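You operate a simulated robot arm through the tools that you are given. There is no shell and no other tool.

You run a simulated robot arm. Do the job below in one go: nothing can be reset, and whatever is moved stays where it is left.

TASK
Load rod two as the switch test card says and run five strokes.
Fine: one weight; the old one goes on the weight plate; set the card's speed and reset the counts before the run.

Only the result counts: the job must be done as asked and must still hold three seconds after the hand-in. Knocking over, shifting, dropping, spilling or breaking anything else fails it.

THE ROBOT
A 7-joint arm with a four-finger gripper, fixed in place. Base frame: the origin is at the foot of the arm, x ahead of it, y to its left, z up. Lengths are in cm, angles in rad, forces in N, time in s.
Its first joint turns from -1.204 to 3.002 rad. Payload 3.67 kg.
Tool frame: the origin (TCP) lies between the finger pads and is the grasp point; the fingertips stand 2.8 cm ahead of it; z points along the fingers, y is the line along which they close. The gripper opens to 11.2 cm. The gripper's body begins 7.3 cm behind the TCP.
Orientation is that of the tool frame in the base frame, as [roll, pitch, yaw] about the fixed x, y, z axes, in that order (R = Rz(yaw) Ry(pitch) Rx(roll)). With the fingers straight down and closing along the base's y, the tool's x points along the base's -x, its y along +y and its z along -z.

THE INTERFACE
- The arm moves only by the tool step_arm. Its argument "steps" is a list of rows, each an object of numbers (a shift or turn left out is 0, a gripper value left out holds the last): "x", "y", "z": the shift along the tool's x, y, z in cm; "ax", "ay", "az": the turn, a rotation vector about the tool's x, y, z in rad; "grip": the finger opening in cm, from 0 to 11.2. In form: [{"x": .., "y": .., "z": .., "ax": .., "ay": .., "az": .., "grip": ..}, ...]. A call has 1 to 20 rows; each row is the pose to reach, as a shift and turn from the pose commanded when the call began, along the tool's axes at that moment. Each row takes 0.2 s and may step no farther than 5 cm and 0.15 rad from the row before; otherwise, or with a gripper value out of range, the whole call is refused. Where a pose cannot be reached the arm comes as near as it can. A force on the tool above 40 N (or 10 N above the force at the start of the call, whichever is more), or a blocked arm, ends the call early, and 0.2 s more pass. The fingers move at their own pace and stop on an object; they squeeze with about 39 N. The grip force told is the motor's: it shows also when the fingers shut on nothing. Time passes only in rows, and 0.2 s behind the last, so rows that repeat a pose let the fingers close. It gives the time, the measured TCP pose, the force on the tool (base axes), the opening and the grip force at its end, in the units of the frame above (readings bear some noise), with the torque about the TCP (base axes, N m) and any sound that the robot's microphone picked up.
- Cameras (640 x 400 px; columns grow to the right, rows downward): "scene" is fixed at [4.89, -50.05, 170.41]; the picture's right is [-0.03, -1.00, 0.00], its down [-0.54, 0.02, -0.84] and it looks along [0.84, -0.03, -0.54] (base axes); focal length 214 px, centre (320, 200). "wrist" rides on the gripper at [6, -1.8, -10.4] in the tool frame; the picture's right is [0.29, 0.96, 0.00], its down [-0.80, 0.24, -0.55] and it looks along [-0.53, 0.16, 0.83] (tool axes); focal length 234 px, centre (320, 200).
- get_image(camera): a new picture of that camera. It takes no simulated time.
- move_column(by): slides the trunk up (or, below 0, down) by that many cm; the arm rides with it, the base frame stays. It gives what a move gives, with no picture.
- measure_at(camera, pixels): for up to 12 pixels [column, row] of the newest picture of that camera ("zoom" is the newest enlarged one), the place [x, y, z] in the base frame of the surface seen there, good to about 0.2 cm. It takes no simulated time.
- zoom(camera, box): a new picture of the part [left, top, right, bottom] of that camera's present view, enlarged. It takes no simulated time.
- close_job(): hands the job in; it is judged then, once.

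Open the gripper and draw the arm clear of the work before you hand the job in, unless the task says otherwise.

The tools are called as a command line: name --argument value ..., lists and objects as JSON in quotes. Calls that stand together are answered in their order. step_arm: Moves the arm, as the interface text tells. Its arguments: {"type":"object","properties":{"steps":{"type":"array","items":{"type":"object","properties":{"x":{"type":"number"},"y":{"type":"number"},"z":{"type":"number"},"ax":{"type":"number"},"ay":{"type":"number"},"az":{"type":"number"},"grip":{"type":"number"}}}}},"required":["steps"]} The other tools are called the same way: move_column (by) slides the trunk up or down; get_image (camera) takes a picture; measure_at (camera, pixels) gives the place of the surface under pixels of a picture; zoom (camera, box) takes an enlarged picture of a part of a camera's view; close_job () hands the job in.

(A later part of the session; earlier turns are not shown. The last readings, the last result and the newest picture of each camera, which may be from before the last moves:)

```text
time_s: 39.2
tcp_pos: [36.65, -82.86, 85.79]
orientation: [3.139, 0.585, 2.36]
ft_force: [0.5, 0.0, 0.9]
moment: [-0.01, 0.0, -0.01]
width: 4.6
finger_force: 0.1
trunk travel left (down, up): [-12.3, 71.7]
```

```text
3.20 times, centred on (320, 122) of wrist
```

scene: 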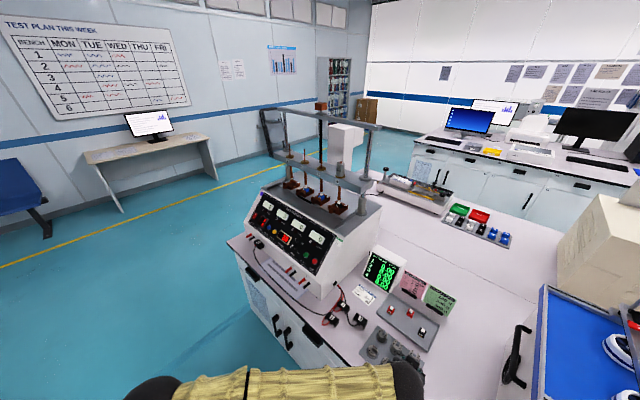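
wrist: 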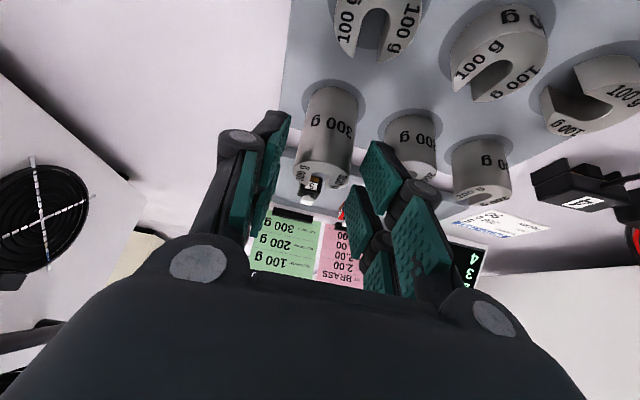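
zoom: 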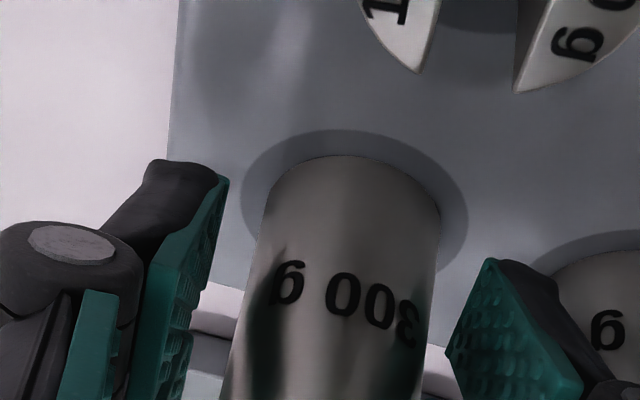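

Pads straddle the 300 g cylinder without contact. Closing now.

step_arm --steps '[{"grip": 3.8}, {"grip": 3.4}, {"grip": 3.0}, {"grip": 2.6}, {"grip": 2.6}]'

zoom --camera "wrist" --box '[220, 60, 420, 185]'

```text
time_s: 40.4
tcp_pos: [36.55, -82.89, 85.64]
orientation: [3.14, 0.586, 2.358]
ft_force: [1.0, 1.6, 0.6]
moment: [0.04, -0.04, 0.01]
width: 3.29
finger_force: 39.5
trunk travel left (down, up): [-12.3, 71.7]
```

```text
3.20 times, centred on (320, 122) of wrist
```

zoom: 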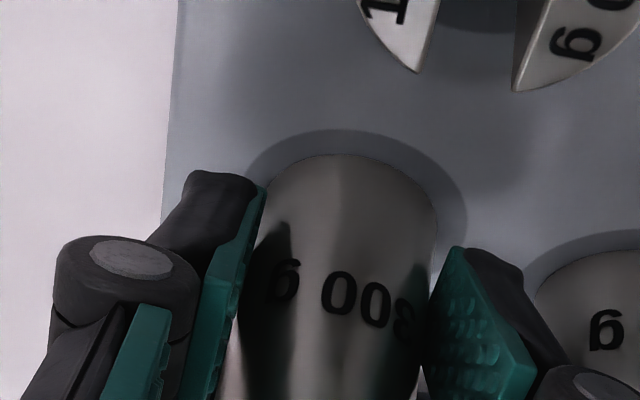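

Gripped at 3.29 cm, 39.5 N. I lift straight up 4 cm.

step_arm --steps '[{"x": -0.28, "z": -0.42}, {"x": -0.83, "z": -1.25}, {"x": -1.52, "z": -2.29}, {"x": -2.21, "z": -3.33}, {"x": -2.21, "z": -3.33}]'

get_image --camera "wrist"

```text
time_s: 41.6
tcp_pos: [36.62, -82.67, 89.78]
orientation: [3.139, 0.587, 2.359]
ft_force: [-0.4, 0.0, -1.2]
moment: [0.02, 0.02, 0.0]
width: 3.32
finger_force: 39.0
trunk travel left (down, up): [-12.3, 71.7]
```

```text
taken
```

wrist: 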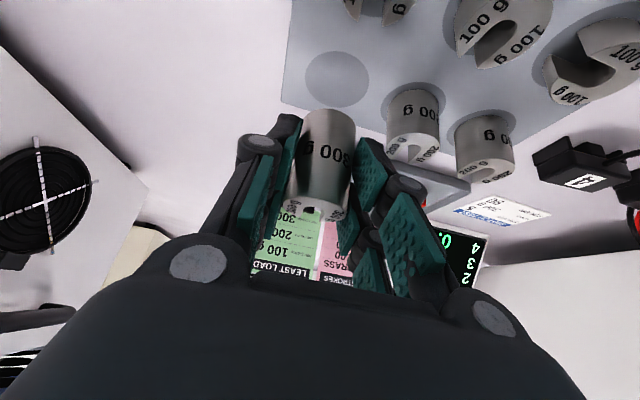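

The 300 g weight is up (wrist (327,150)). I raise the trunk by 51 cm.

move_column --by 51

get_image --camera "scene"

```text
refused: 51 is not a number from -40 to 40
```

```text
taken
```

scene: 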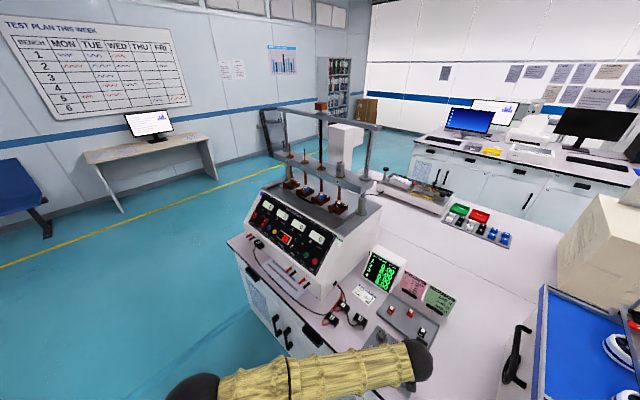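

The trunk move is limited to 40 cm per call, so I raise it in two moves.

move_column --by 30

move_column --by 21

get_image --camera "scene"

```text
time_s: 44.6
tcp_pos: [36.78, -82.84, 119.65]
orientation: [3.14, 0.587, 2.361]
ft_force: [0.1, 0.2, -2.8]
moment: [0.03, -0.01, 0.01]
width: 3.31
finger_force: 39.0
trunk travel left (down, up): [-42.3, 41.7]
```

```text
time_s: 46.8
tcp_pos: [36.69, -82.71, 140.85]
orientation: [3.14, 0.587, 2.36]
ft_force: [1.0, -0.2, -3.1]
moment: [0.03, 0.03, -0.01]
width: 3.31
finger_force: 38.8
trunk travel left (down, up): [-63.3, 20.7]
```

```text
taken
```

scene: 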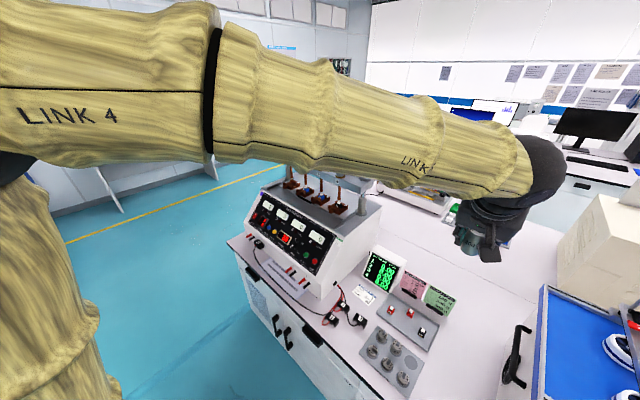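

Weight held (−3 N), z 140.85. I swing back toward rod 2 in two legs at constant height.

step_arm --steps '[{"x": -0.26, "y": 4.54, "z": 0.17}, {"x": -0.52, "y": 9.07, "z": 0.35}, {"x": -0.78, "y": 13.6, "z": 0.52}, {"x": -1.04, "y": 18.15, "z": 0.69}, {"x": -1.3, "y": 22.7, "z": 0.86}, {"x": -1.56, "y": 27.2, "z": 1.03}, {"x": -1.82, "y": 31.75, "z": 1.21}, {"x": -2.08, "y": 36.3, "z": 1.38}]'

step_arm --steps '[{"x": -0.26, "y": 4.54, "z": 0.17}, {"x": -0.52, "y": 9.07, "z": 0.35}, {"x": -0.78, "y": 13.6, "z": 0.52}, {"x": -1.04, "y": 18.15, "z": 0.69}, {"x": -1.3, "y": 22.7, "z": 0.86}, {"x": -1.56, "y": 27.2, "z": 1.03}, {"x": -1.82, "y": 31.75, "z": 1.21}, {"x": -2.08, "y": 36.3, "z": 1.38}, {"x": -2.08, "y": 36.3, "z": 1.38}]'

get_image --camera "scene"

get_image --camera "wrist"

```text
time_s: 48.6
tcp_pos: [64.3, -58.45, 140.81]
orientation: [-3.141, 0.586, 2.358]
ft_force: [0.6, 0.2, -3.4]
moment: [-0.04, 0.05, -0.06]
width: 3.33
finger_force: 39.6
trunk travel left (down, up): [-63.3, 20.7]
```

```text
time_s: 50.6
tcp_pos: [91.21, -34.46, 140.8]
orientation: [3.139, 0.59, 2.357]
ft_force: [-1.0, -0.5, -2.8]
moment: [0.01, 0.0, 0.04]
width: 3.29
finger_force: 39.1
trunk travel left (down, up): [-63.3, 20.7]
```

```text
taken
```

scene: 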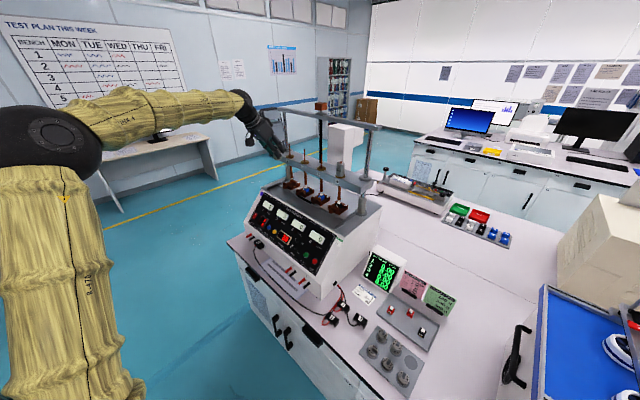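

```text
taken
```

wrist: 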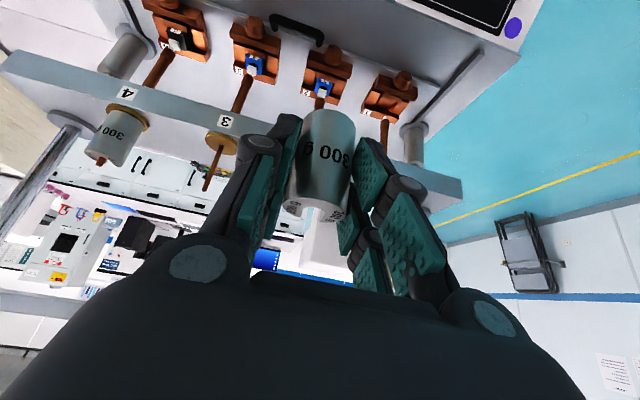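

The wrist view shows the 300 g weight in the grip, slot facing forward. I move to a staging point about 9 cm in front of rod 2 at slide-in height (weight bottom ≈131).

step_arm --steps '[{"x": -0.7, "y": 0.05, "z": 2.11}, {"x": -1.4, "y": 0.1, "z": 4.22}, {"x": -2.1, "y": 0.15, "z": 6.34}, {"x": -2.8, "y": 0.2, "z": 8.45}, {"x": -2.8, "y": 0.2, "z": 8.45}]'

step_arm --steps '[{"x": 0}]'

zoom --camera "scene" --box '[270, 130, 334, 170]'

get_image --camera "wrist"

```text
time_s: 51.8
tcp_pos: [96.59, -39.3, 135.51]
orientation: [-3.142, 0.588, 2.361]
ft_force: [0.7, 0.1, -2.2]
moment: [-0.01, 0.02, 0.03]
width: 3.31
finger_force: 38.7
trunk travel left (down, up): [-63.3, 20.7]
```

```text
time_s: 52.2
tcp_pos: [96.55, -39.55, 135.43]
orientation: [3.138, 0.587, 2.36]
ft_force: [-0.2, 0.4, -3.1]
moment: [0.02, 0.01, -0.01]
width: 3.31
finger_force: 38.6
trunk travel left (down, up): [-63.3, 20.7]
```

```text
10.00 times, centred on (302, 150) of scene
```

zoom: 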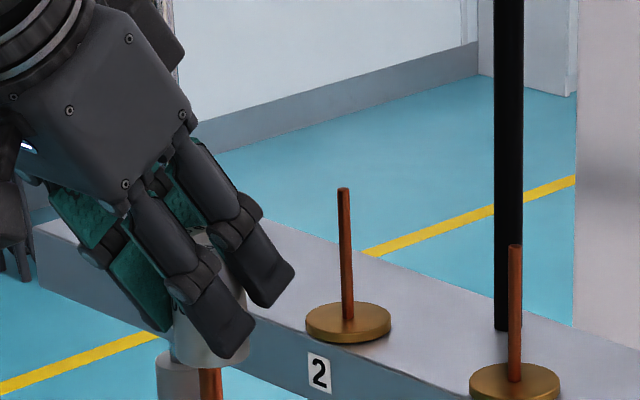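

```text
taken
```

wrist: 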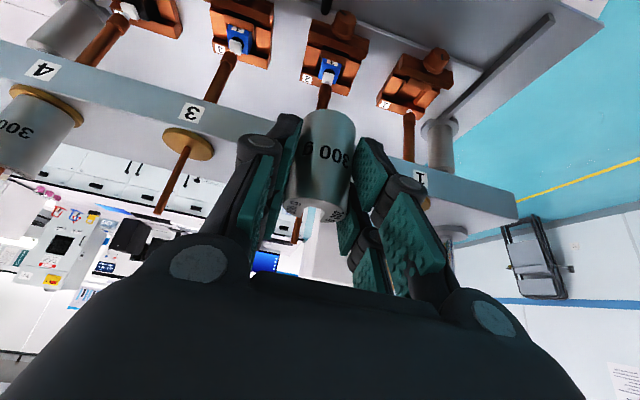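

The rod 2 tip is visible behind the weight's slot at (297,230). I zoom there to check lateral alignment.

zoom --camera "wrist" --box '[264, 180, 376, 250]'

measure_at --camera "zoom" --pixels '[[190, 310], [200, 240], [215, 190], [150, 130], [330, 200], [250, 100], [480, 120]]'

```text
5.71 times, centred on (320, 215) of wrist
```

zoom: 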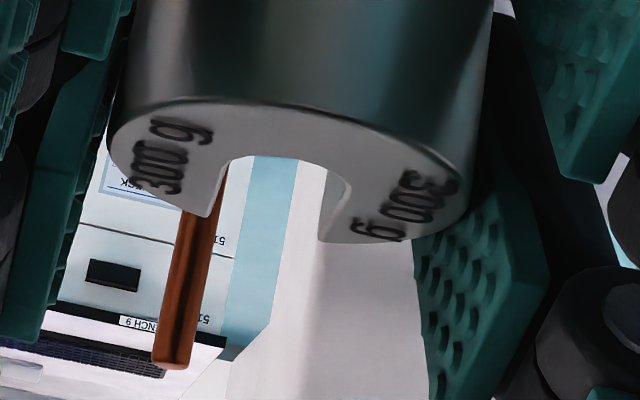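

```text
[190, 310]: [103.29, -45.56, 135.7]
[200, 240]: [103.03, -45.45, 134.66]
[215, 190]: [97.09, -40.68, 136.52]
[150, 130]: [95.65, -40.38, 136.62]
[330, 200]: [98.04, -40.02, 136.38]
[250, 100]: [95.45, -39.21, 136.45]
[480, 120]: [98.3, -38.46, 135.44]
```

measure_at --camera "zoom" --pixels '[[175, 350], [165, 360], [185, 340], [180, 290], [205, 290], [212, 230], [192, 230], [205, 210], [222, 180], [325, 235], [335, 185], [290, 158]]'

```text
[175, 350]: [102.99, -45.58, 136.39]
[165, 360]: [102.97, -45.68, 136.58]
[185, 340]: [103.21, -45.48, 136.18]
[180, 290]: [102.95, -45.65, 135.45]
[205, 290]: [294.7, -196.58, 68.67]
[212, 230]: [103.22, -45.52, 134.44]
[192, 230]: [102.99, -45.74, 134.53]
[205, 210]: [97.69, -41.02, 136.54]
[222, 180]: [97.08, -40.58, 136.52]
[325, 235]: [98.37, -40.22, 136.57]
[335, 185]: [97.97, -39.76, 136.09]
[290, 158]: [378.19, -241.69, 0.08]
```

Slot centre lat 40.14, rod 40.24, slot width 1.12: offset only 0.1. I advance 5.5 cm with a 0.1 cm shift, stopping before the rod.

step_arm --steps '[{"x": -1.15, "y": 0.03, "z": 0.76}, {"x": -2.29, "y": 0.06, "z": 1.52}, {"x": -3.44, "y": 0.1, "z": 2.28}, {"x": -4.585, "y": 0.1, "z": 3.04}, {"x": -4.585, "y": 0.1, "z": 3.04}]'

zoom --camera "wrist" --box '[264, 170, 376, 250]'

measure_at --camera "zoom" --pixels '[[205, 250], [222, 225], [325, 275], [335, 225], [215, 300], [235, 300], [240, 250], [220, 270], [150, 170], [290, 200], [250, 280], [230, 330]]'

zoom --camera "scene" --box '[270, 130, 334, 170]'

```text
time_s: 53.4
tcp_pos: [100.46, -43.12, 135.4]
orientation: [3.14, 0.587, 2.36]
ft_force: [-0.5, -0.7, -2.1]
moment: [0.0, 0.02, 0.0]
width: 3.33
finger_force: 38.9
trunk travel left (down, up): [-63.3, 20.7]
```

```text
5.00 times, centred on (320, 210) of wrist
```

zoom: 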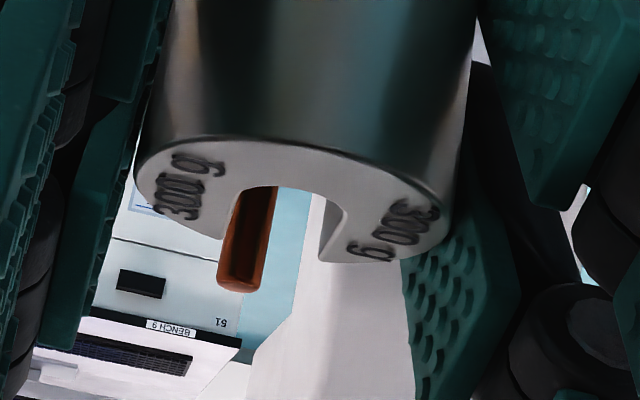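

```text
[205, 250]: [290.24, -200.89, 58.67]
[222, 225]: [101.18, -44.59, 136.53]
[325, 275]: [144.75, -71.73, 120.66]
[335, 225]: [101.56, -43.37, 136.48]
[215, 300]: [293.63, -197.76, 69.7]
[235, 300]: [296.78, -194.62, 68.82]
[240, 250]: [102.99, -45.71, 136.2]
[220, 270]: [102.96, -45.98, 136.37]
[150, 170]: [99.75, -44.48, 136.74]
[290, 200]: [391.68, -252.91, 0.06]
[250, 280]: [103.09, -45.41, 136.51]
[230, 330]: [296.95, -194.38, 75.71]
```

```text
10.00 times, centred on (302, 150) of scene
```

zoom: 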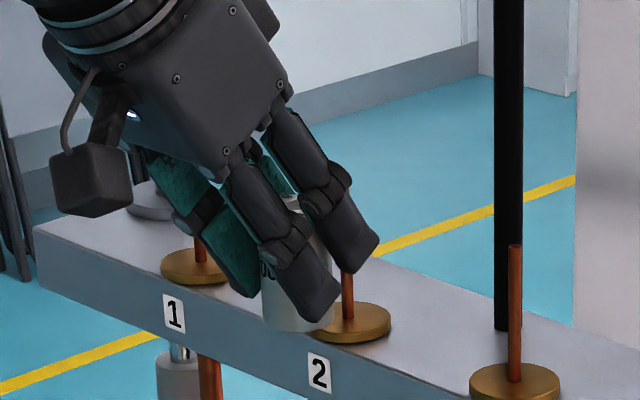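

Rod (40.12) and slot (40.17) are aligned. I slide the weight onto the rod 3.3 cm forward in small steps.

step_arm --steps '[{"x": -0.46, "z": 0.305}, {"x": -0.92, "z": 0.61}, {"x": -1.38, "z": 0.915}, {"x": -1.84, "z": 1.22}, {"x": -2.3, "z": 1.525}, {"x": -2.3, "z": 1.525}]'

zoom --camera "wrist" --box '[264, 170, 376, 250]'

zoom --camera "scene" --box '[285, 135, 333, 170]'

```text
time_s: 54.8
tcp_pos: [102.48, -45.13, 135.33]
orientation: [3.141, 0.587, 2.361]
ft_force: [-0.7, -0.4, -2.4]
moment: [-0.03, -0.02, -0.02]
width: 3.3
finger_force: 39.0
trunk travel left (down, up): [-63.3, 20.7]
```

```text
5.00 times, centred on (320, 210) of wrist
```

zoom: 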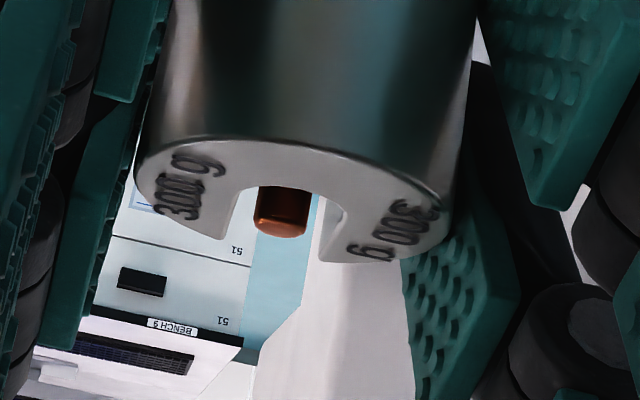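

```text
11.43 times, centred on (309, 152) of scene
```

zoom: 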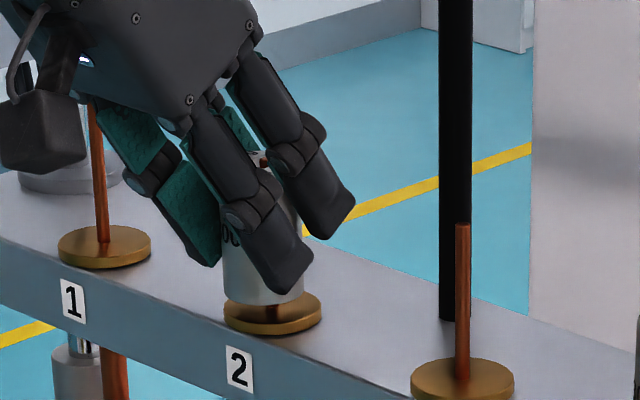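

The rod sits inside the slot (zoom (283,210)), no contact forces. I measure how far the weight is centred on it.

zoom --camera "wrist" --box '[264, 130, 376, 250]'

measure_at --camera "zoom" --pixels '[[285, 330], [270, 320], [305, 320], [290, 230], [310, 150], [230, 330], [340, 330], [290, 310], [190, 280], [410, 280]]'

```text
3.33 times, centred on (320, 190) of wrist
```

zoom: 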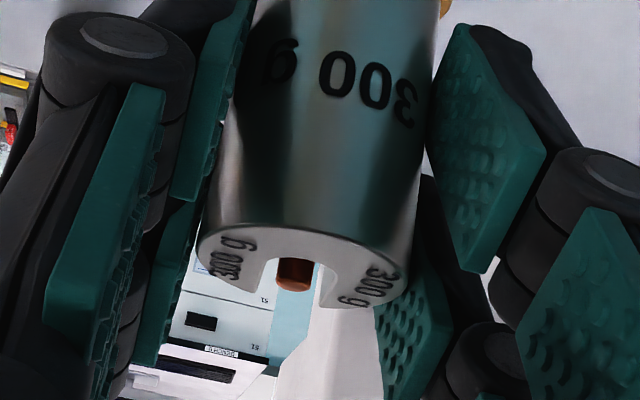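

```text
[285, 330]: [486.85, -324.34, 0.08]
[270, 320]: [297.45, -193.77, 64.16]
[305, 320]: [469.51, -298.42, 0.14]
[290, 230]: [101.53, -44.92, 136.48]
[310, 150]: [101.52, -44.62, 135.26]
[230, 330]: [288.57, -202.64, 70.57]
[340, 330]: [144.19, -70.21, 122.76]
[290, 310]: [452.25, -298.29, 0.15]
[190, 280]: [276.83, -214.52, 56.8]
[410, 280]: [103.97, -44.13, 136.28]
```

Weight centre is ≈0.4 cm short of the rod axis. I move 0.4 cm forward.

step_arm --steps '[{"x": -0.17, "z": 0.11}, {"x": -0.333, "z": 0.221}, {"x": -0.333, "z": 0.221}]'

zoom --camera "wrist" --box '[264, 170, 376, 250]'

```text
time_s: 55.6
tcp_pos: [102.65, -45.54, 135.41]
orientation: [3.138, 0.586, 2.359]
ft_force: [-0.4, 0.2, -2.4]
moment: [0.01, 0.02, -0.04]
width: 3.31
finger_force: 39.0
trunk travel left (down, up): [-63.3, 20.7]
```

```text
5.00 times, centred on (320, 210) of wrist
```

zoom: 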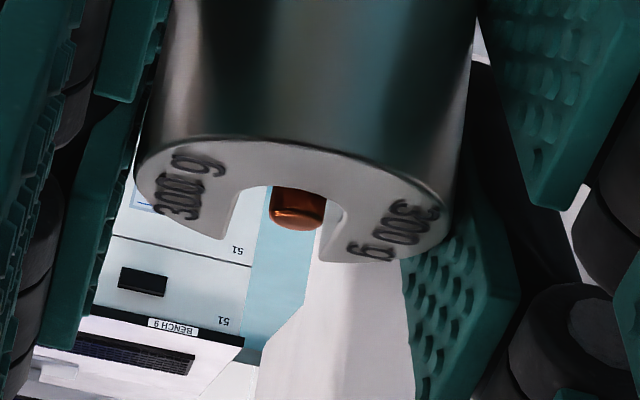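

The rod is well centred in the slot. I lower 0.5 cm, then feel for the disc.

step_arm --steps '[{"x": 0.14, "z": 0.21}, {"x": 0.276, "z": 0.417}, {"x": 0.276, "z": 0.417}]'

zoom --camera "scene" --box '[293, 146, 319, 168]'

zoom --camera "wrist" --box '[270, 70, 370, 150]'

```text
time_s: 56.4
tcp_pos: [102.79, -45.6, 134.77]
orientation: [3.139, 0.587, 2.359]
ft_force: [0.1, -0.3, -2.8]
moment: [0.03, -0.04, -0.01]
width: 3.3
finger_force: 38.9
trunk travel left (down, up): [-63.3, 20.7]
```

```text
16.00 times, centred on (306, 157) of scene
```

zoom: 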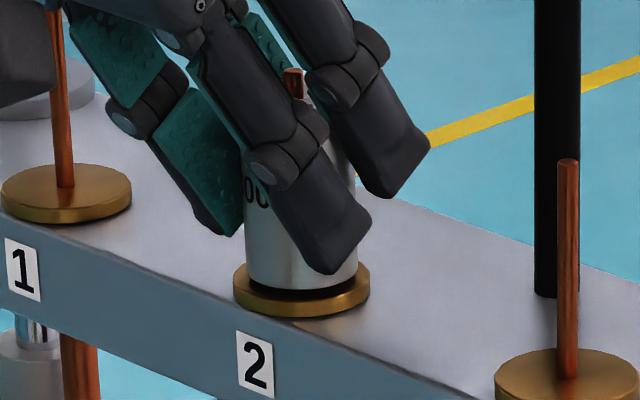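

```text
5.00 times, centred on (320, 110) of wrist
```

zoom: 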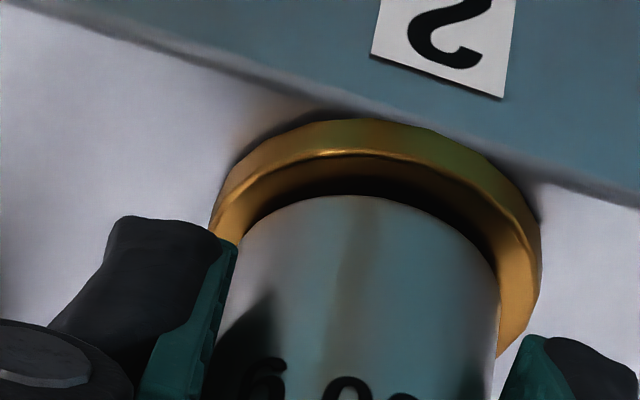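

A small gap to the disc remains. I lower a further 0.15 cm and read the force.

step_arm --steps '[{"x": 0.083, "z": 0.125}, {"x": 0.083, "z": 0.125}]'

```text
time_s: 57.0
tcp_pos: [102.78, -45.48, 134.63]
orientation: [3.141, 0.585, 2.361]
ft_force: [-1.2, -0.4, -3.3]
moment: [0.03, 0.02, 0.0]
width: 3.32
finger_force: 39.0
trunk travel left (down, up): [-63.3, 20.7]
```

Still hanging free (−3.3 N). Another 0.1 cm.

step_arm --steps '[{"x": 0.055, "z": 0.083}, {"x": 0.055, "z": 0.083}]'

zoom --camera "wrist" --box '[270, 70, 370, 150]'

```text
time_s: 57.6
tcp_pos: [102.74, -45.48, 134.6]
orientation: [3.14, 0.586, 2.361]
ft_force: [0.3, 0.4, -1.1]
moment: [0.01, -0.1, 0.01]
width: 3.32
finger_force: 39.7
trunk travel left (down, up): [-63.3, 20.7]
```

```text
5.00 times, centred on (320, 110) of wrist
```

zoom: 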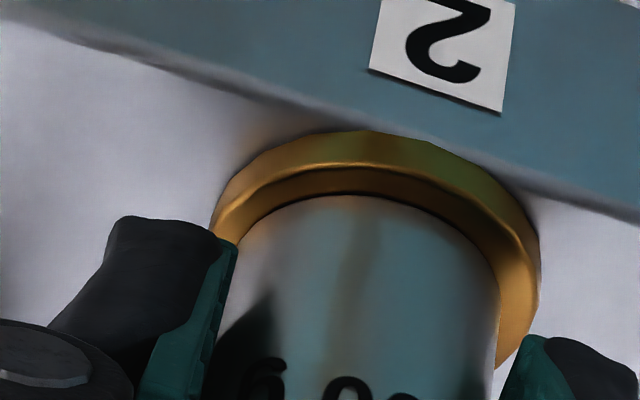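

Fz rose to −1.1 N: the weight touches the disc. I open the fingers gradually to release it.

step_arm --steps '[{"grip": 3.4}, {"grip": 3.6}, {"grip": 4.0}, {"grip": 4.6}, {"grip": 5.0}]'

zoom --camera "wrist" --box '[220, 60, 420, 185]'

zoom --camera "scene" --box '[293, 146, 319, 168]'

```text
time_s: 58.8
tcp_pos: [102.74, -45.66, 134.53]
orientation: [3.14, 0.585, 2.36]
ft_force: [-0.4, -0.9, -0.5]
moment: [-0.01, -0.01, 0.01]
width: 4.99
finger_force: 0.0
trunk travel left (down, up): [-63.3, 20.7]
```

```text
3.20 times, centred on (320, 122) of wrist
```

zoom: 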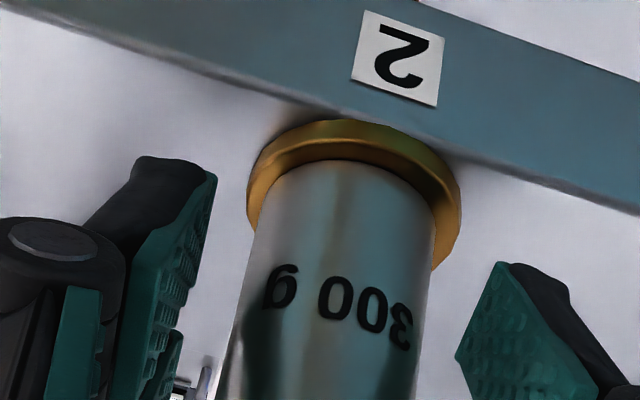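

```text
16.00 times, centred on (306, 157) of scene
```

zoom: 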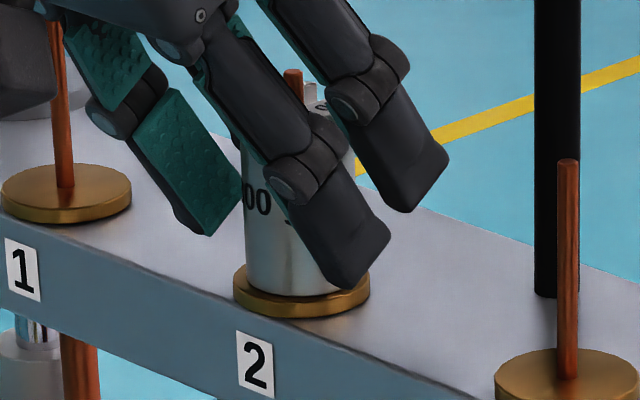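

The 300 g weight stands on rod 2's disc, free of the fingers. I retreat along the tool axis.

step_arm --steps '[{"z": -0.7}, {"z": -2}, {"z": -4}, {"z": -7}, {"x": 4, "z": -10}, {"x": 8.5, "z": -12}]'

get_image --camera "wrist"

zoom --camera "scene" --box '[285, 135, 333, 175]'

```text
time_s: 60.2
tcp_pos: [92.76, -35.29, 139.64]
orientation: [-3.14, 0.589, 2.361]
ft_force: [-0.2, 0.5, 0.1]
moment: [-0.03, -0.02, -0.01]
width: 5.02
finger_force: 0.0
trunk travel left (down, up): [-63.3, 20.7]
```

```text
taken
```

wrist: 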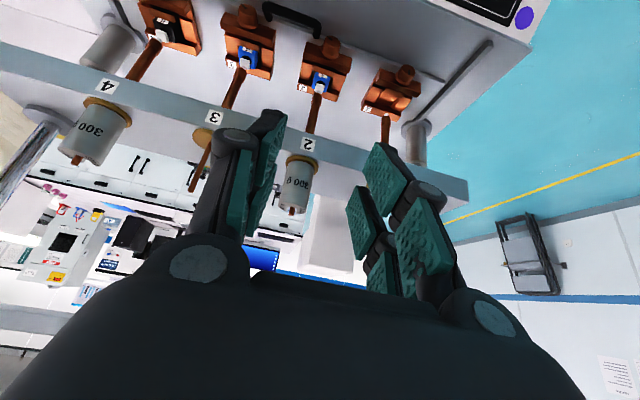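

```text
10.00 times, centred on (309, 155) of scene
```

zoom: 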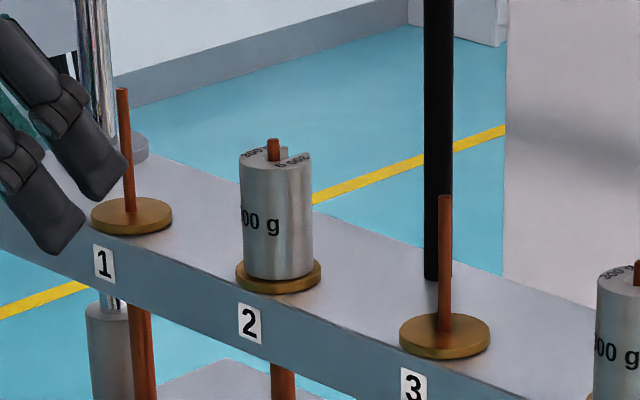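

Rod 2 is loaded like rod 4 (zoom (275,215)). Now I move to the front of the control panel, tilting the tool to face it (panel slope ≈47.7°).

step_arm --steps '[{"x": 2.35, "y": -2.8, "z": -1.56, "ay": -0.041}, {"x": 4.7, "y": -5.6, "z": -3.1, "ay": -0.082}, {"x": 7.05, "y": -8.35, "z": -4.67, "ay": -0.123}, {"x": 9.4, "y": -11.1, "z": -6.2, "ay": -0.164}, {"x": 11.75, "y": -13.9, "z": -7.8, "ay": -0.205}, {"x": 14.1, "y": -16.7, "z": -9.33, "ay": -0.246}]'

move_column --by -28

get_image --camera "scene"

get_image --camera "wrist"

```text
time_s: 61.8
tcp_pos: [71.2, -40.7, 137.13]
orientation: [3.047, 0.753, 2.271]
ft_force: [-0.5, 0.5, 0.4]
moment: [-0.01, 0.04, 0.01]
width: 4.98
finger_force: 0.0
out of reach, approached as far as the arm can: row 6
trunk travel left (down, up): [-63.3, 20.7]
stopped in row 6: the arm was blocked; the commanded pose is now the measured one
```

```text
time_s: 64.7
tcp_pos: [71.25, -40.57, 108.98]
orientation: [3.05, 0.755, 2.272]
ft_force: [-0.1, 0.6, -0.5]
moment: [0.01, 0.01, -0.03]
width: 4.98
finger_force: 0.1
trunk travel left (down, up): [-35.3, 48.7]
```

```text
taken
```

scene: 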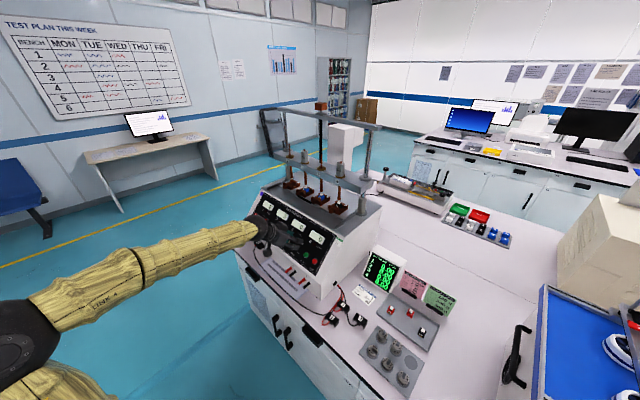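

```text
taken
```

wrist: 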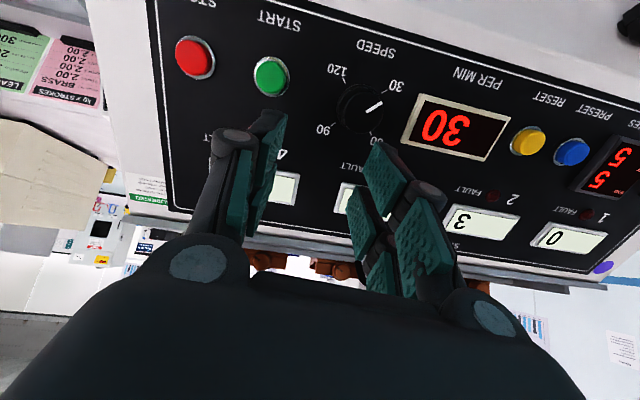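

The arm ran into a joint limit near the end of that move (pose roll 3.05, yaw 2.27) but it is clear of everything, and the wrist view shows the panel well. I zoom on the knob at (362,105) and the buttons.

zoom --camera "wrist" --box '[310, 50, 430, 150]'

measure_at --camera "wrist" --pixels '[[345, 82], [390, 92], [375, 135], [335, 120], [362, 105], [272, 76], [195, 57], [528, 140], [571, 152], [310, 90], [420, 60], [300, 130]]'

```text
4.00 times, centred on (370, 100) of wrist
```

zoom: 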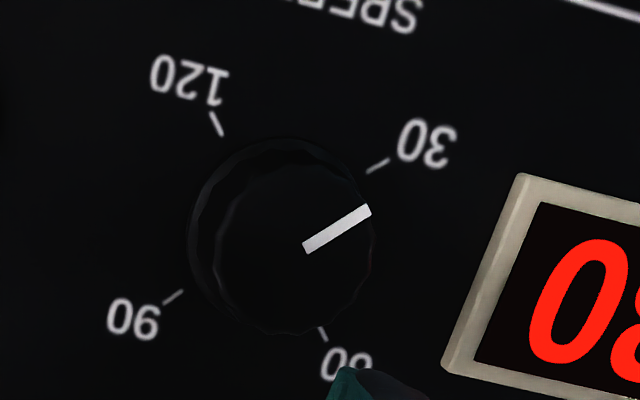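

```text
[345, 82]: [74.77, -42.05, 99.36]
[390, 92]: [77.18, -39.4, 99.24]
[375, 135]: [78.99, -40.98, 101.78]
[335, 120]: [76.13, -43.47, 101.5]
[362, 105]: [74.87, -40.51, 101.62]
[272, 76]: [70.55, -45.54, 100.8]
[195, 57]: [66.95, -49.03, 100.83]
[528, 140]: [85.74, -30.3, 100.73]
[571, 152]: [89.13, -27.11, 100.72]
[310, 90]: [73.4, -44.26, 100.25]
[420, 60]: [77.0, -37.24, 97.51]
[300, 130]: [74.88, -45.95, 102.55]
```

Knob: base centre ≈ (76.75, −41.45, 100.5), height ≈2.2 cm, ticks 90° apart (30→90 is half a turn clockwise). I first try to bring the tool square to the panel at this standoff.

step_arm --steps '[{"ax": 0.016, "ay": -0.033, "az": -0.031}, {"ax": 0.032, "ay": -0.066, "az": -0.062}]'

```text
time_s: 65.2
tcp_pos: [70.83, -41.86, 109.21]
orientation: [3.076, 0.8, 2.306]
ft_force: [-0.3, 0.7, 0.3]
moment: [0.01, -0.01, -0.01]
width: 5.0
finger_force: 0.1
trunk travel left (down, up): [-35.3, 48.7]
```

step_arm --steps '[{"x": 0}, {"x": 0}]'

zoom --camera "scene" --box '[0, 150, 400, 400]'

```text
time_s: 65.8
tcp_pos: [70.84, -42.01, 108.94]
orientation: [3.08, 0.795, 2.305]
ft_force: [0.7, 0.0, 0.2]
moment: [-0.02, 0.02, 0.04]
width: 4.98
finger_force: 0.0
trunk travel left (down, up): [-35.3, 48.7]
```

```text
1.60 times, centred on (200, 275) of scene
```

zoom: 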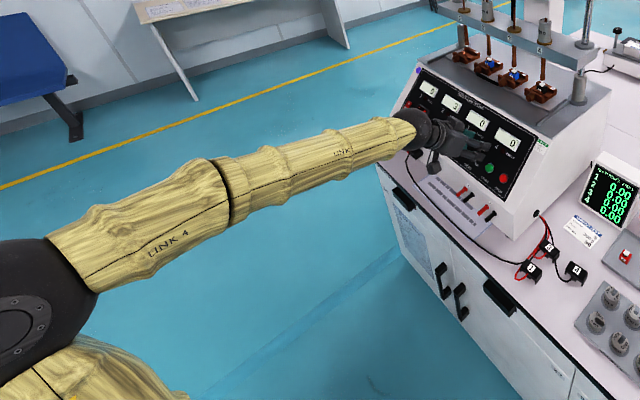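

I measure the elbow and wrist positions to understand which joint limits the arm.

measure_at --camera "zoom" --pixels '[[30, 310], [90, 280], [220, 190], [330, 155], [400, 130], [425, 130], [60, 370], [150, 390]]'

```text
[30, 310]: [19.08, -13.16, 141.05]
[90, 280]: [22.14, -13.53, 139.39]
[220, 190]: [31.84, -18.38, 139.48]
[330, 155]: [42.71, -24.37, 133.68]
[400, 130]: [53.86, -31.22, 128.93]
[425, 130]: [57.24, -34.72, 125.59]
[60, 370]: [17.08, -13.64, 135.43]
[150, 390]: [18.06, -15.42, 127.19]
```

The wrist cannot straighten further with the forearm sloping down like this; a lower trunk with a higher-reaching arm should help. I raise the arm 14 cm first.

step_arm --steps '[{"x": -2.5, "y": 0.15, "z": -2.44}, {"x": -5.0, "y": 0.3, "z": -4.9}, {"x": -7.5, "y": 0.45, "z": -7.3}, {"x": -10.0, "y": 0.6, "z": -9.77}, {"x": -10.0, "y": 0.6, "z": -9.77}]'

```text
time_s: 67.2
tcp_pos: [71.14, -44.06, 121.13]
orientation: [3.045, 0.749, 2.274]
ft_force: [-0.9, -0.6, 0.5]
moment: [0.02, 0.01, -0.01]
width: 5.01
finger_force: 0.0
trunk travel left (down, up): [-35.3, 48.7]
stopped in row 5: the arm was blocked; the commanded pose is now the measured one
```

Raising is worse, so the limit lies in the outward tilt itself here. I go back to the 56° tilt that worked everywhere and square up the heading.

step_arm --steps '[{"ax": 0.0227, "ay": 0.082, "az": -0.028}, {"ax": 0.0454, "ay": 0.164, "az": -0.056}, {"ax": 0.0454, "ay": 0.164, "az": -0.056}]'

```text
time_s: 68.0
tcp_pos: [71.14, -43.89, 121.32]
orientation: [-3.136, 0.589, 2.356]
ft_force: [0.0, 0.6, -0.4]
moment: [0.02, -0.02, -0.05]
width: 5.01
finger_force: 0.0
trunk travel left (down, up): [-35.3, 48.7]
```

Orientation restored. I move down to about 8 cm in front of the speed knob with this tilt.

step_arm --steps '[{"x": 2.55, "y": 1.4, "z": 2.12}, {"x": 5.1, "y": 2.75, "z": 4.24}, {"x": 7.65, "y": 4.1, "z": 6.35}, {"x": 10.2, "y": 5.5, "z": 8.47}, {"x": 10.2, "y": 5.5, "z": 8.47}]'

get_image --camera "wrist"

```text
time_s: 69.2
tcp_pos: [72.17, -37.98, 108.21]
orientation: [3.127, 0.576, 2.341]
ft_force: [-0.8, 0.4, 0.2]
moment: [0.0, 0.03, 0.02]
width: 4.97
finger_force: 0.1
trunk travel left (down, up): [-35.3, 48.7]
```

```text
taken
```

wrist: 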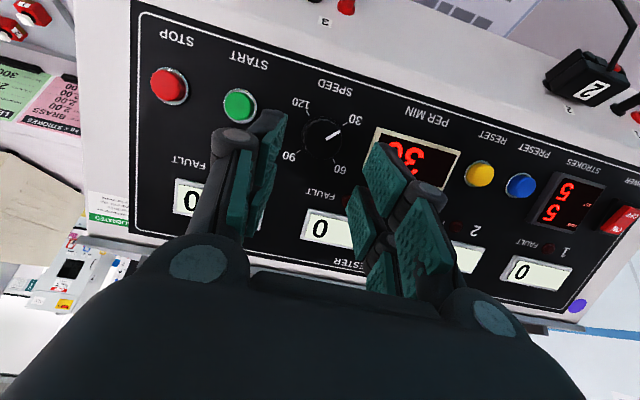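

The knob is centred in view at (322,133). The orientation is drifting slightly (near a limit), so I test whether a relatively higher arm pose is better: arm up 12 cm first.

step_arm --steps '[{"x": -1.66, "z": -2.5}, {"x": -3.3, "z": -5.0}, {"x": -5.0, "z": -7.5}, {"x": -6.6, "z": -10.0}, {"x": -6.6, "z": -10.0}]'

```text
time_s: 70.5
tcp_pos: [72.44, -37.2, 120.49]
orientation: [-3.137, 0.591, 2.355]
ft_force: [0.2, 1.1, -0.1]
moment: [0.02, 0.0, -0.01]
width: 4.98
finger_force: 0.0
trunk travel left (down, up): [-35.3, 48.7]
```

Higher is indeed better (orientation exact again). I test a bit more outward tilt here.

step_arm --steps '[{"ay": -0.06}, {"ay": -0.12}, {"ay": -0.12}]'

```text
time_s: 71.2
tcp_pos: [72.1, -39.21, 119.78]
orientation: [3.104, 0.679, 2.321]
ft_force: [0.6, -0.8, -0.6]
moment: [0.01, 0.02, -0.01]
width: 5.01
finger_force: 0.1
trunk travel left (down, up): [-35.3, 48.7]
```

Tilting hits the limit again. I test whether a heading closer to the arm's radial direction frees it: rotate +0.2 rad about the vertical.

step_arm --steps '[{"ax": -0.065, "az": -0.076}, {"ax": -0.13, "az": -0.152}, {"ax": -0.13, "az": -0.152}]'

```text
time_s: 72.2
tcp_pos: [72.07, -40.21, 119.41]
orientation: [3.072, 0.669, 2.499]
ft_force: [0.0, -0.9, -0.4]
moment: [0.01, 0.01, -0.01]
width: 5.0
finger_force: 0.2
trunk travel left (down, up): [-35.3, 48.7]
stopped in row 3: the arm was blocked; the commanded pose is now the measured one
```

The pattern fits an elbow-flexion limit (wrist too close to the shoulder). So I restore the orientation and raise the arm another 12 cm; the trunk will then be lowered instead.

step_arm --steps '[{"ax": 0.076, "ay": 0.0386, "az": 0.0589}, {"ax": 0.1524, "ay": 0.0772, "az": 0.1177}, {"x": -2.5, "y": 0.2, "z": -3.1, "ax": 0.1524, "ay": 0.0772, "az": 0.1177}, {"x": -5, "y": 0.45, "z": -6.2, "ax": 0.1524, "ay": 0.0772, "az": 0.1177}, {"x": -7.44, "y": 0.65, "z": -9.39, "ax": 0.1524, "ay": 0.0772, "az": 0.1177}, {"x": -7.44, "y": 0.65, "z": -9.39, "ax": 0.1524, "ay": 0.0772, "az": 0.1177}]'

```text
time_s: 73.7
tcp_pos: [71.96, -40.08, 131.73]
orientation: [-3.138, 0.591, 2.359]
ft_force: [0.1, 1.2, 1.2]
moment: [0.02, -0.01, 0.0]
width: 5.0
finger_force: 0.1
trunk travel left (down, up): [-35.3, 48.7]
```

Orientation is exact again at z 131.7. Now I test the outward tilt at this relatively higher pose.

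step_arm --steps '[{"ay": -0.06}, {"ay": -0.12}, {"ay": -0.18}, {"ay": -0.235}, {"ay": -0.235}]'

```text
time_s: 75.0
tcp_pos: [71.9, -42.59, 130.54]
orientation: [3.092, 0.79, 2.313]
ft_force: [-0.2, 0.2, -0.1]
moment: [-0.01, 0.01, 0.02]
width: 5.0
finger_force: 0.0
trunk travel left (down, up): [-35.3, 48.7]
stopped in row 5: the arm was blocked; the commanded pose is now the measured one
```

Better (pitch 0.79 at z 130.5). I raise another 12 cm and then square up.

step_arm --steps '[{"x": -2.13, "y": 0.1, "z": -2.1}, {"x": -4.26, "y": 0.2, "z": -4.2}, {"x": -6.4, "y": 0.3, "z": -6.3}, {"x": -8.52, "y": 0.42, "z": -8.43}, {"x": -8.52, "y": 0.42, "z": -8.43, "ax": 0.0184, "ay": -0.0331, "az": -0.0307}, {"x": -8.52, "y": 0.42, "z": -8.43, "ax": 0.0184, "ay": -0.0331, "az": -0.0307}]'

```text
time_s: 76.5
tcp_pos: [72.06, -42.54, 142.41]
orientation: [-3.137, 0.825, 2.361]
ft_force: [-0.4, -0.4, -0.2]
moment: [0.02, 0.01, 0.0]
width: 4.99
finger_force: 0.1
trunk travel left (down, up): [-35.3, 48.7]
```

The tool is now square to the panel (pitch 0.825). I lower the trunk 34 cm, which brings the TCP to about 7 cm off the panel.

move_column --by -34

get_image --camera "wrist"

get_image --camera "scene"

```text
time_s: 79.8
tcp_pos: [72.07, -42.46, 108.51]
orientation: [-3.136, 0.826, 2.362]
ft_force: [0.0, -1.0, -0.8]
moment: [-0.02, 0.05, -0.02]
width: 5.0
finger_force: 0.0
trunk travel left (down, up): [-1.3, 82.7]
```

```text
taken
```

wrist: 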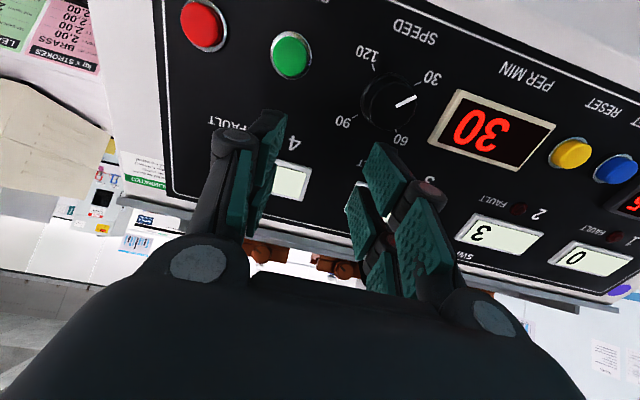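

```text
taken
```

scene: 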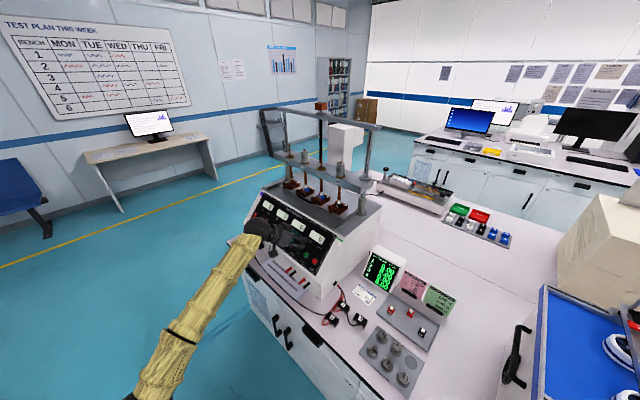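

Square view. I zoom in on the knob at (390,105) and measure knob, ticks, panel and display frame.

zoom --camera "wrist" --box '[330, 45, 450, 155]'

measure_at --camera "zoom" --pixels '[[225, 85], [370, 115], [345, 290], [180, 255], [235, 230], [350, 205], [290, 160], [295, 280], [295, 220], [200, 220], [450, 190], [420, 270]]'

```text
3.64 times, centred on (390, 100) of wrist
```

zoom: 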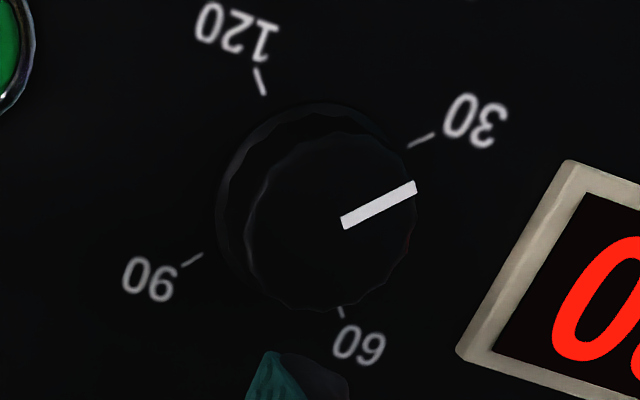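

```text
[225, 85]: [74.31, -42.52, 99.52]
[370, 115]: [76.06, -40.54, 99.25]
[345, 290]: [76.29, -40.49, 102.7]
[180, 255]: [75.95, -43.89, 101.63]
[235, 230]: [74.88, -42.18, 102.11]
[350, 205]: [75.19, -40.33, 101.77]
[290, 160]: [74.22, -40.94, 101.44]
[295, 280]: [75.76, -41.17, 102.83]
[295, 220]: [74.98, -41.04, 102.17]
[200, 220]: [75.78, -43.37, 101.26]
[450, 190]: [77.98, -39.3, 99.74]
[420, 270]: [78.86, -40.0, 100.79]
```

measure_at --camera "zoom" --pixels '[[262, 82], [341, 314], [422, 138], [192, 260], [252, 222], [407, 215], [325, 140], [332, 303], [329, 222], [225, 190], [565, 170], [470, 350]]'

```text
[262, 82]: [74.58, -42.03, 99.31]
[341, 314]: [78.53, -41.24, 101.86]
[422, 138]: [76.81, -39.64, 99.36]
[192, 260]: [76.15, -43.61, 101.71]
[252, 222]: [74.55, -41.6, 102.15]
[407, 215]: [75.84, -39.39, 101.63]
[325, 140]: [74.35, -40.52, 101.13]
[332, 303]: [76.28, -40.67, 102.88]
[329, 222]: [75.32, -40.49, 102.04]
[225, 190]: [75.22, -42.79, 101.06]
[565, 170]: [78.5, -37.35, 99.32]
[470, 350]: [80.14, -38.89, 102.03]
```

Knob cap radius 1.31, centre (75.26, −40.55, 101.95); base centre (76.52, −41.63, 100.56). I measure the pads in the same view to align laterally.

measure_at --camera "wrist" --pixels '[[275, 130], [262, 180], [372, 155], [365, 185], [352, 200], [385, 165]]'

step_arm --steps '[{"x": 0, "grip": 4.2}]'

```text
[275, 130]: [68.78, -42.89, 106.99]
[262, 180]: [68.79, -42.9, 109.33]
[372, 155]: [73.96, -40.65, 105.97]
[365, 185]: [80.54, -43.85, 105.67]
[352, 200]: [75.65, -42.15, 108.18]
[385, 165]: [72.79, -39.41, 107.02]
```

```text
time_s: 80.2
tcp_pos: [71.95, -42.51, 108.6]
orientation: [-3.136, 0.826, 2.361]
ft_force: [0.5, -0.7, 0.0]
moment: [0.0, -0.02, -0.01]
width: 4.17
finger_force: 0.0
trunk travel left (down, up): [-1.3, 82.7]
```

Pads mid-line is 20.96; knob lies at 24.6. I move to hover 6.2 cm above the panel over the knob axis.

step_arm --steps '[{"x": 1.37, "y": 1.2, "z": 0.37, "grip": 4.4}, {"x": 2.75, "y": 2.4, "z": 0.75}, {"x": 4.12, "y": 3.64, "z": 1.12}, {"x": 4.12, "y": 3.64, "z": 1.12}]'

get_image --camera "wrist"

```text
time_s: 81.2
tcp_pos: [73.22, -38.54, 104.63]
orientation: [-3.139, 0.826, 2.362]
ft_force: [0.2, 0.0, -0.5]
moment: [-0.02, 0.01, 0.01]
width: 4.38
finger_force: 0.1
trunk travel left (down, up): [-1.3, 82.7]
```

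```text
taken
```

wrist: 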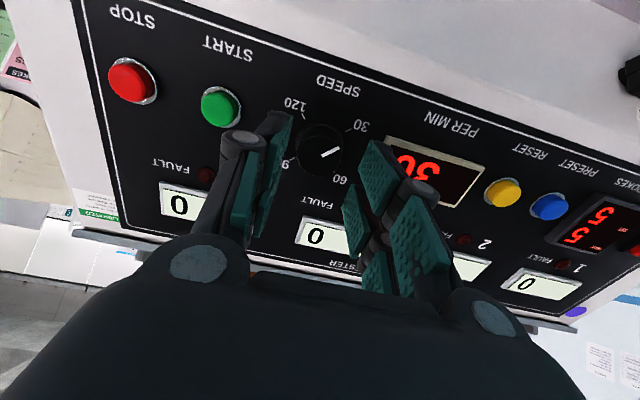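

Hover reached with the knob between the fingers at (320,150). I zoom to verify centring.

zoom --camera "wrist" --box '[240, 90, 400, 190]'

measure_at --camera "zoom" --pixels '[[235, 240], [400, 240], [320, 160], [320, 310], [205, 90], [150, 230], [510, 220], [420, 330], [190, 130], [470, 260]]'

```text
4.00 times, centred on (320, 140) of wrist
```

zoom: 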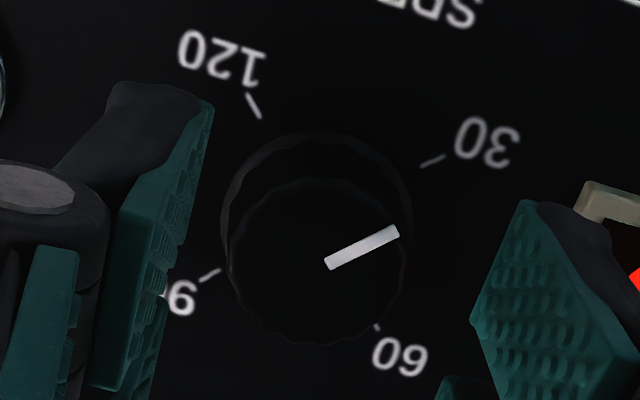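

```text
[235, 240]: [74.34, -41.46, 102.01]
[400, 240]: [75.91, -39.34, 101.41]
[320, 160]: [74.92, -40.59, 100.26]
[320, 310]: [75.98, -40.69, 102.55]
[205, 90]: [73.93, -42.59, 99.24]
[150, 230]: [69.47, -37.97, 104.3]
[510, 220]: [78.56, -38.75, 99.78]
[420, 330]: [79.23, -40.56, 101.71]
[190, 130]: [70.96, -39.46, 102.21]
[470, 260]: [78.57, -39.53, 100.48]
```

Centred within 0.1 cm. Now I twist the tool −1.5 rad about its axis (counter-clockwise) before gripping, so a clockwise half turn is possible.

step_arm --steps '[{"y": 0.08, "az": -0.14}, {"y": 0.08, "az": -0.28}, {"y": 0.08, "az": -0.42}, {"y": 0.08, "az": -0.56}, {"y": 0.08, "az": -0.7}, {"y": 0.08, "az": -0.84}, {"y": 0.08, "az": -0.98}, {"y": 0.08, "az": -1.12}, {"y": 0.08, "az": -1.26}, {"y": 0.08, "az": -1.4}, {"y": 0.08, "az": -1.54}, {"y": 0.08, "az": -1.54}]'

get_image --camera "wrist"

```text
time_s: 83.8
tcp_pos: [73.27, -38.5, 104.68]
orientation: [-2.315, 0.019, -2.375]
ft_force: [0.2, 0.0, -0.3]
moment: [0.01, -0.01, -0.04]
width: 4.4
finger_force: 0.1
trunk travel left (down, up): [-1.3, 82.7]
```

```text
taken
```

wrist: 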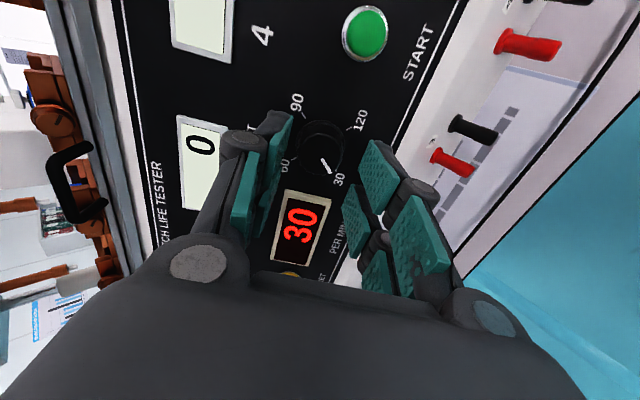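

The twist succeeded with the TCP in place. I check centring along the new closing direction (up/down the panel slope).

zoom --camera "wrist" --box '[240, 90, 400, 190]'

measure_at --camera "zoom" --pixels '[[240, 230], [405, 235], [320, 155], [325, 310], [320, 240], [205, 120], [165, 220], [500, 250], [560, 240], [510, 290]]'

```text
4.00 times, centred on (320, 140) of wrist
```

zoom: 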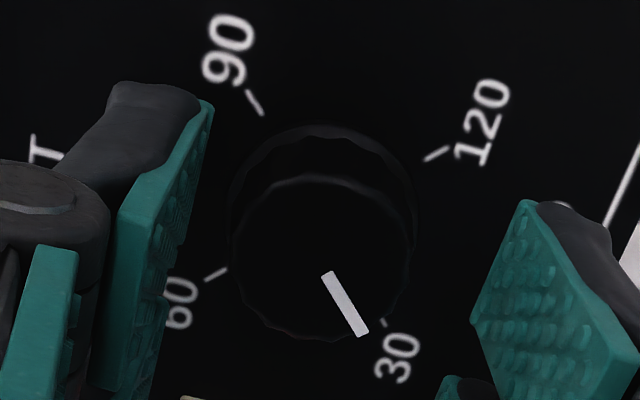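

```text
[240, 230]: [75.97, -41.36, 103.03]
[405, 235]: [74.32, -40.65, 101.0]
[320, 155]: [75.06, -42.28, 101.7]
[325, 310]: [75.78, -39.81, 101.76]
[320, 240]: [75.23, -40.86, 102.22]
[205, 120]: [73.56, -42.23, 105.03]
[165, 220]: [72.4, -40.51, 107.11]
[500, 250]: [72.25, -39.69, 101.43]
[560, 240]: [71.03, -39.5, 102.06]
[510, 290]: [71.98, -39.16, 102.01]
```

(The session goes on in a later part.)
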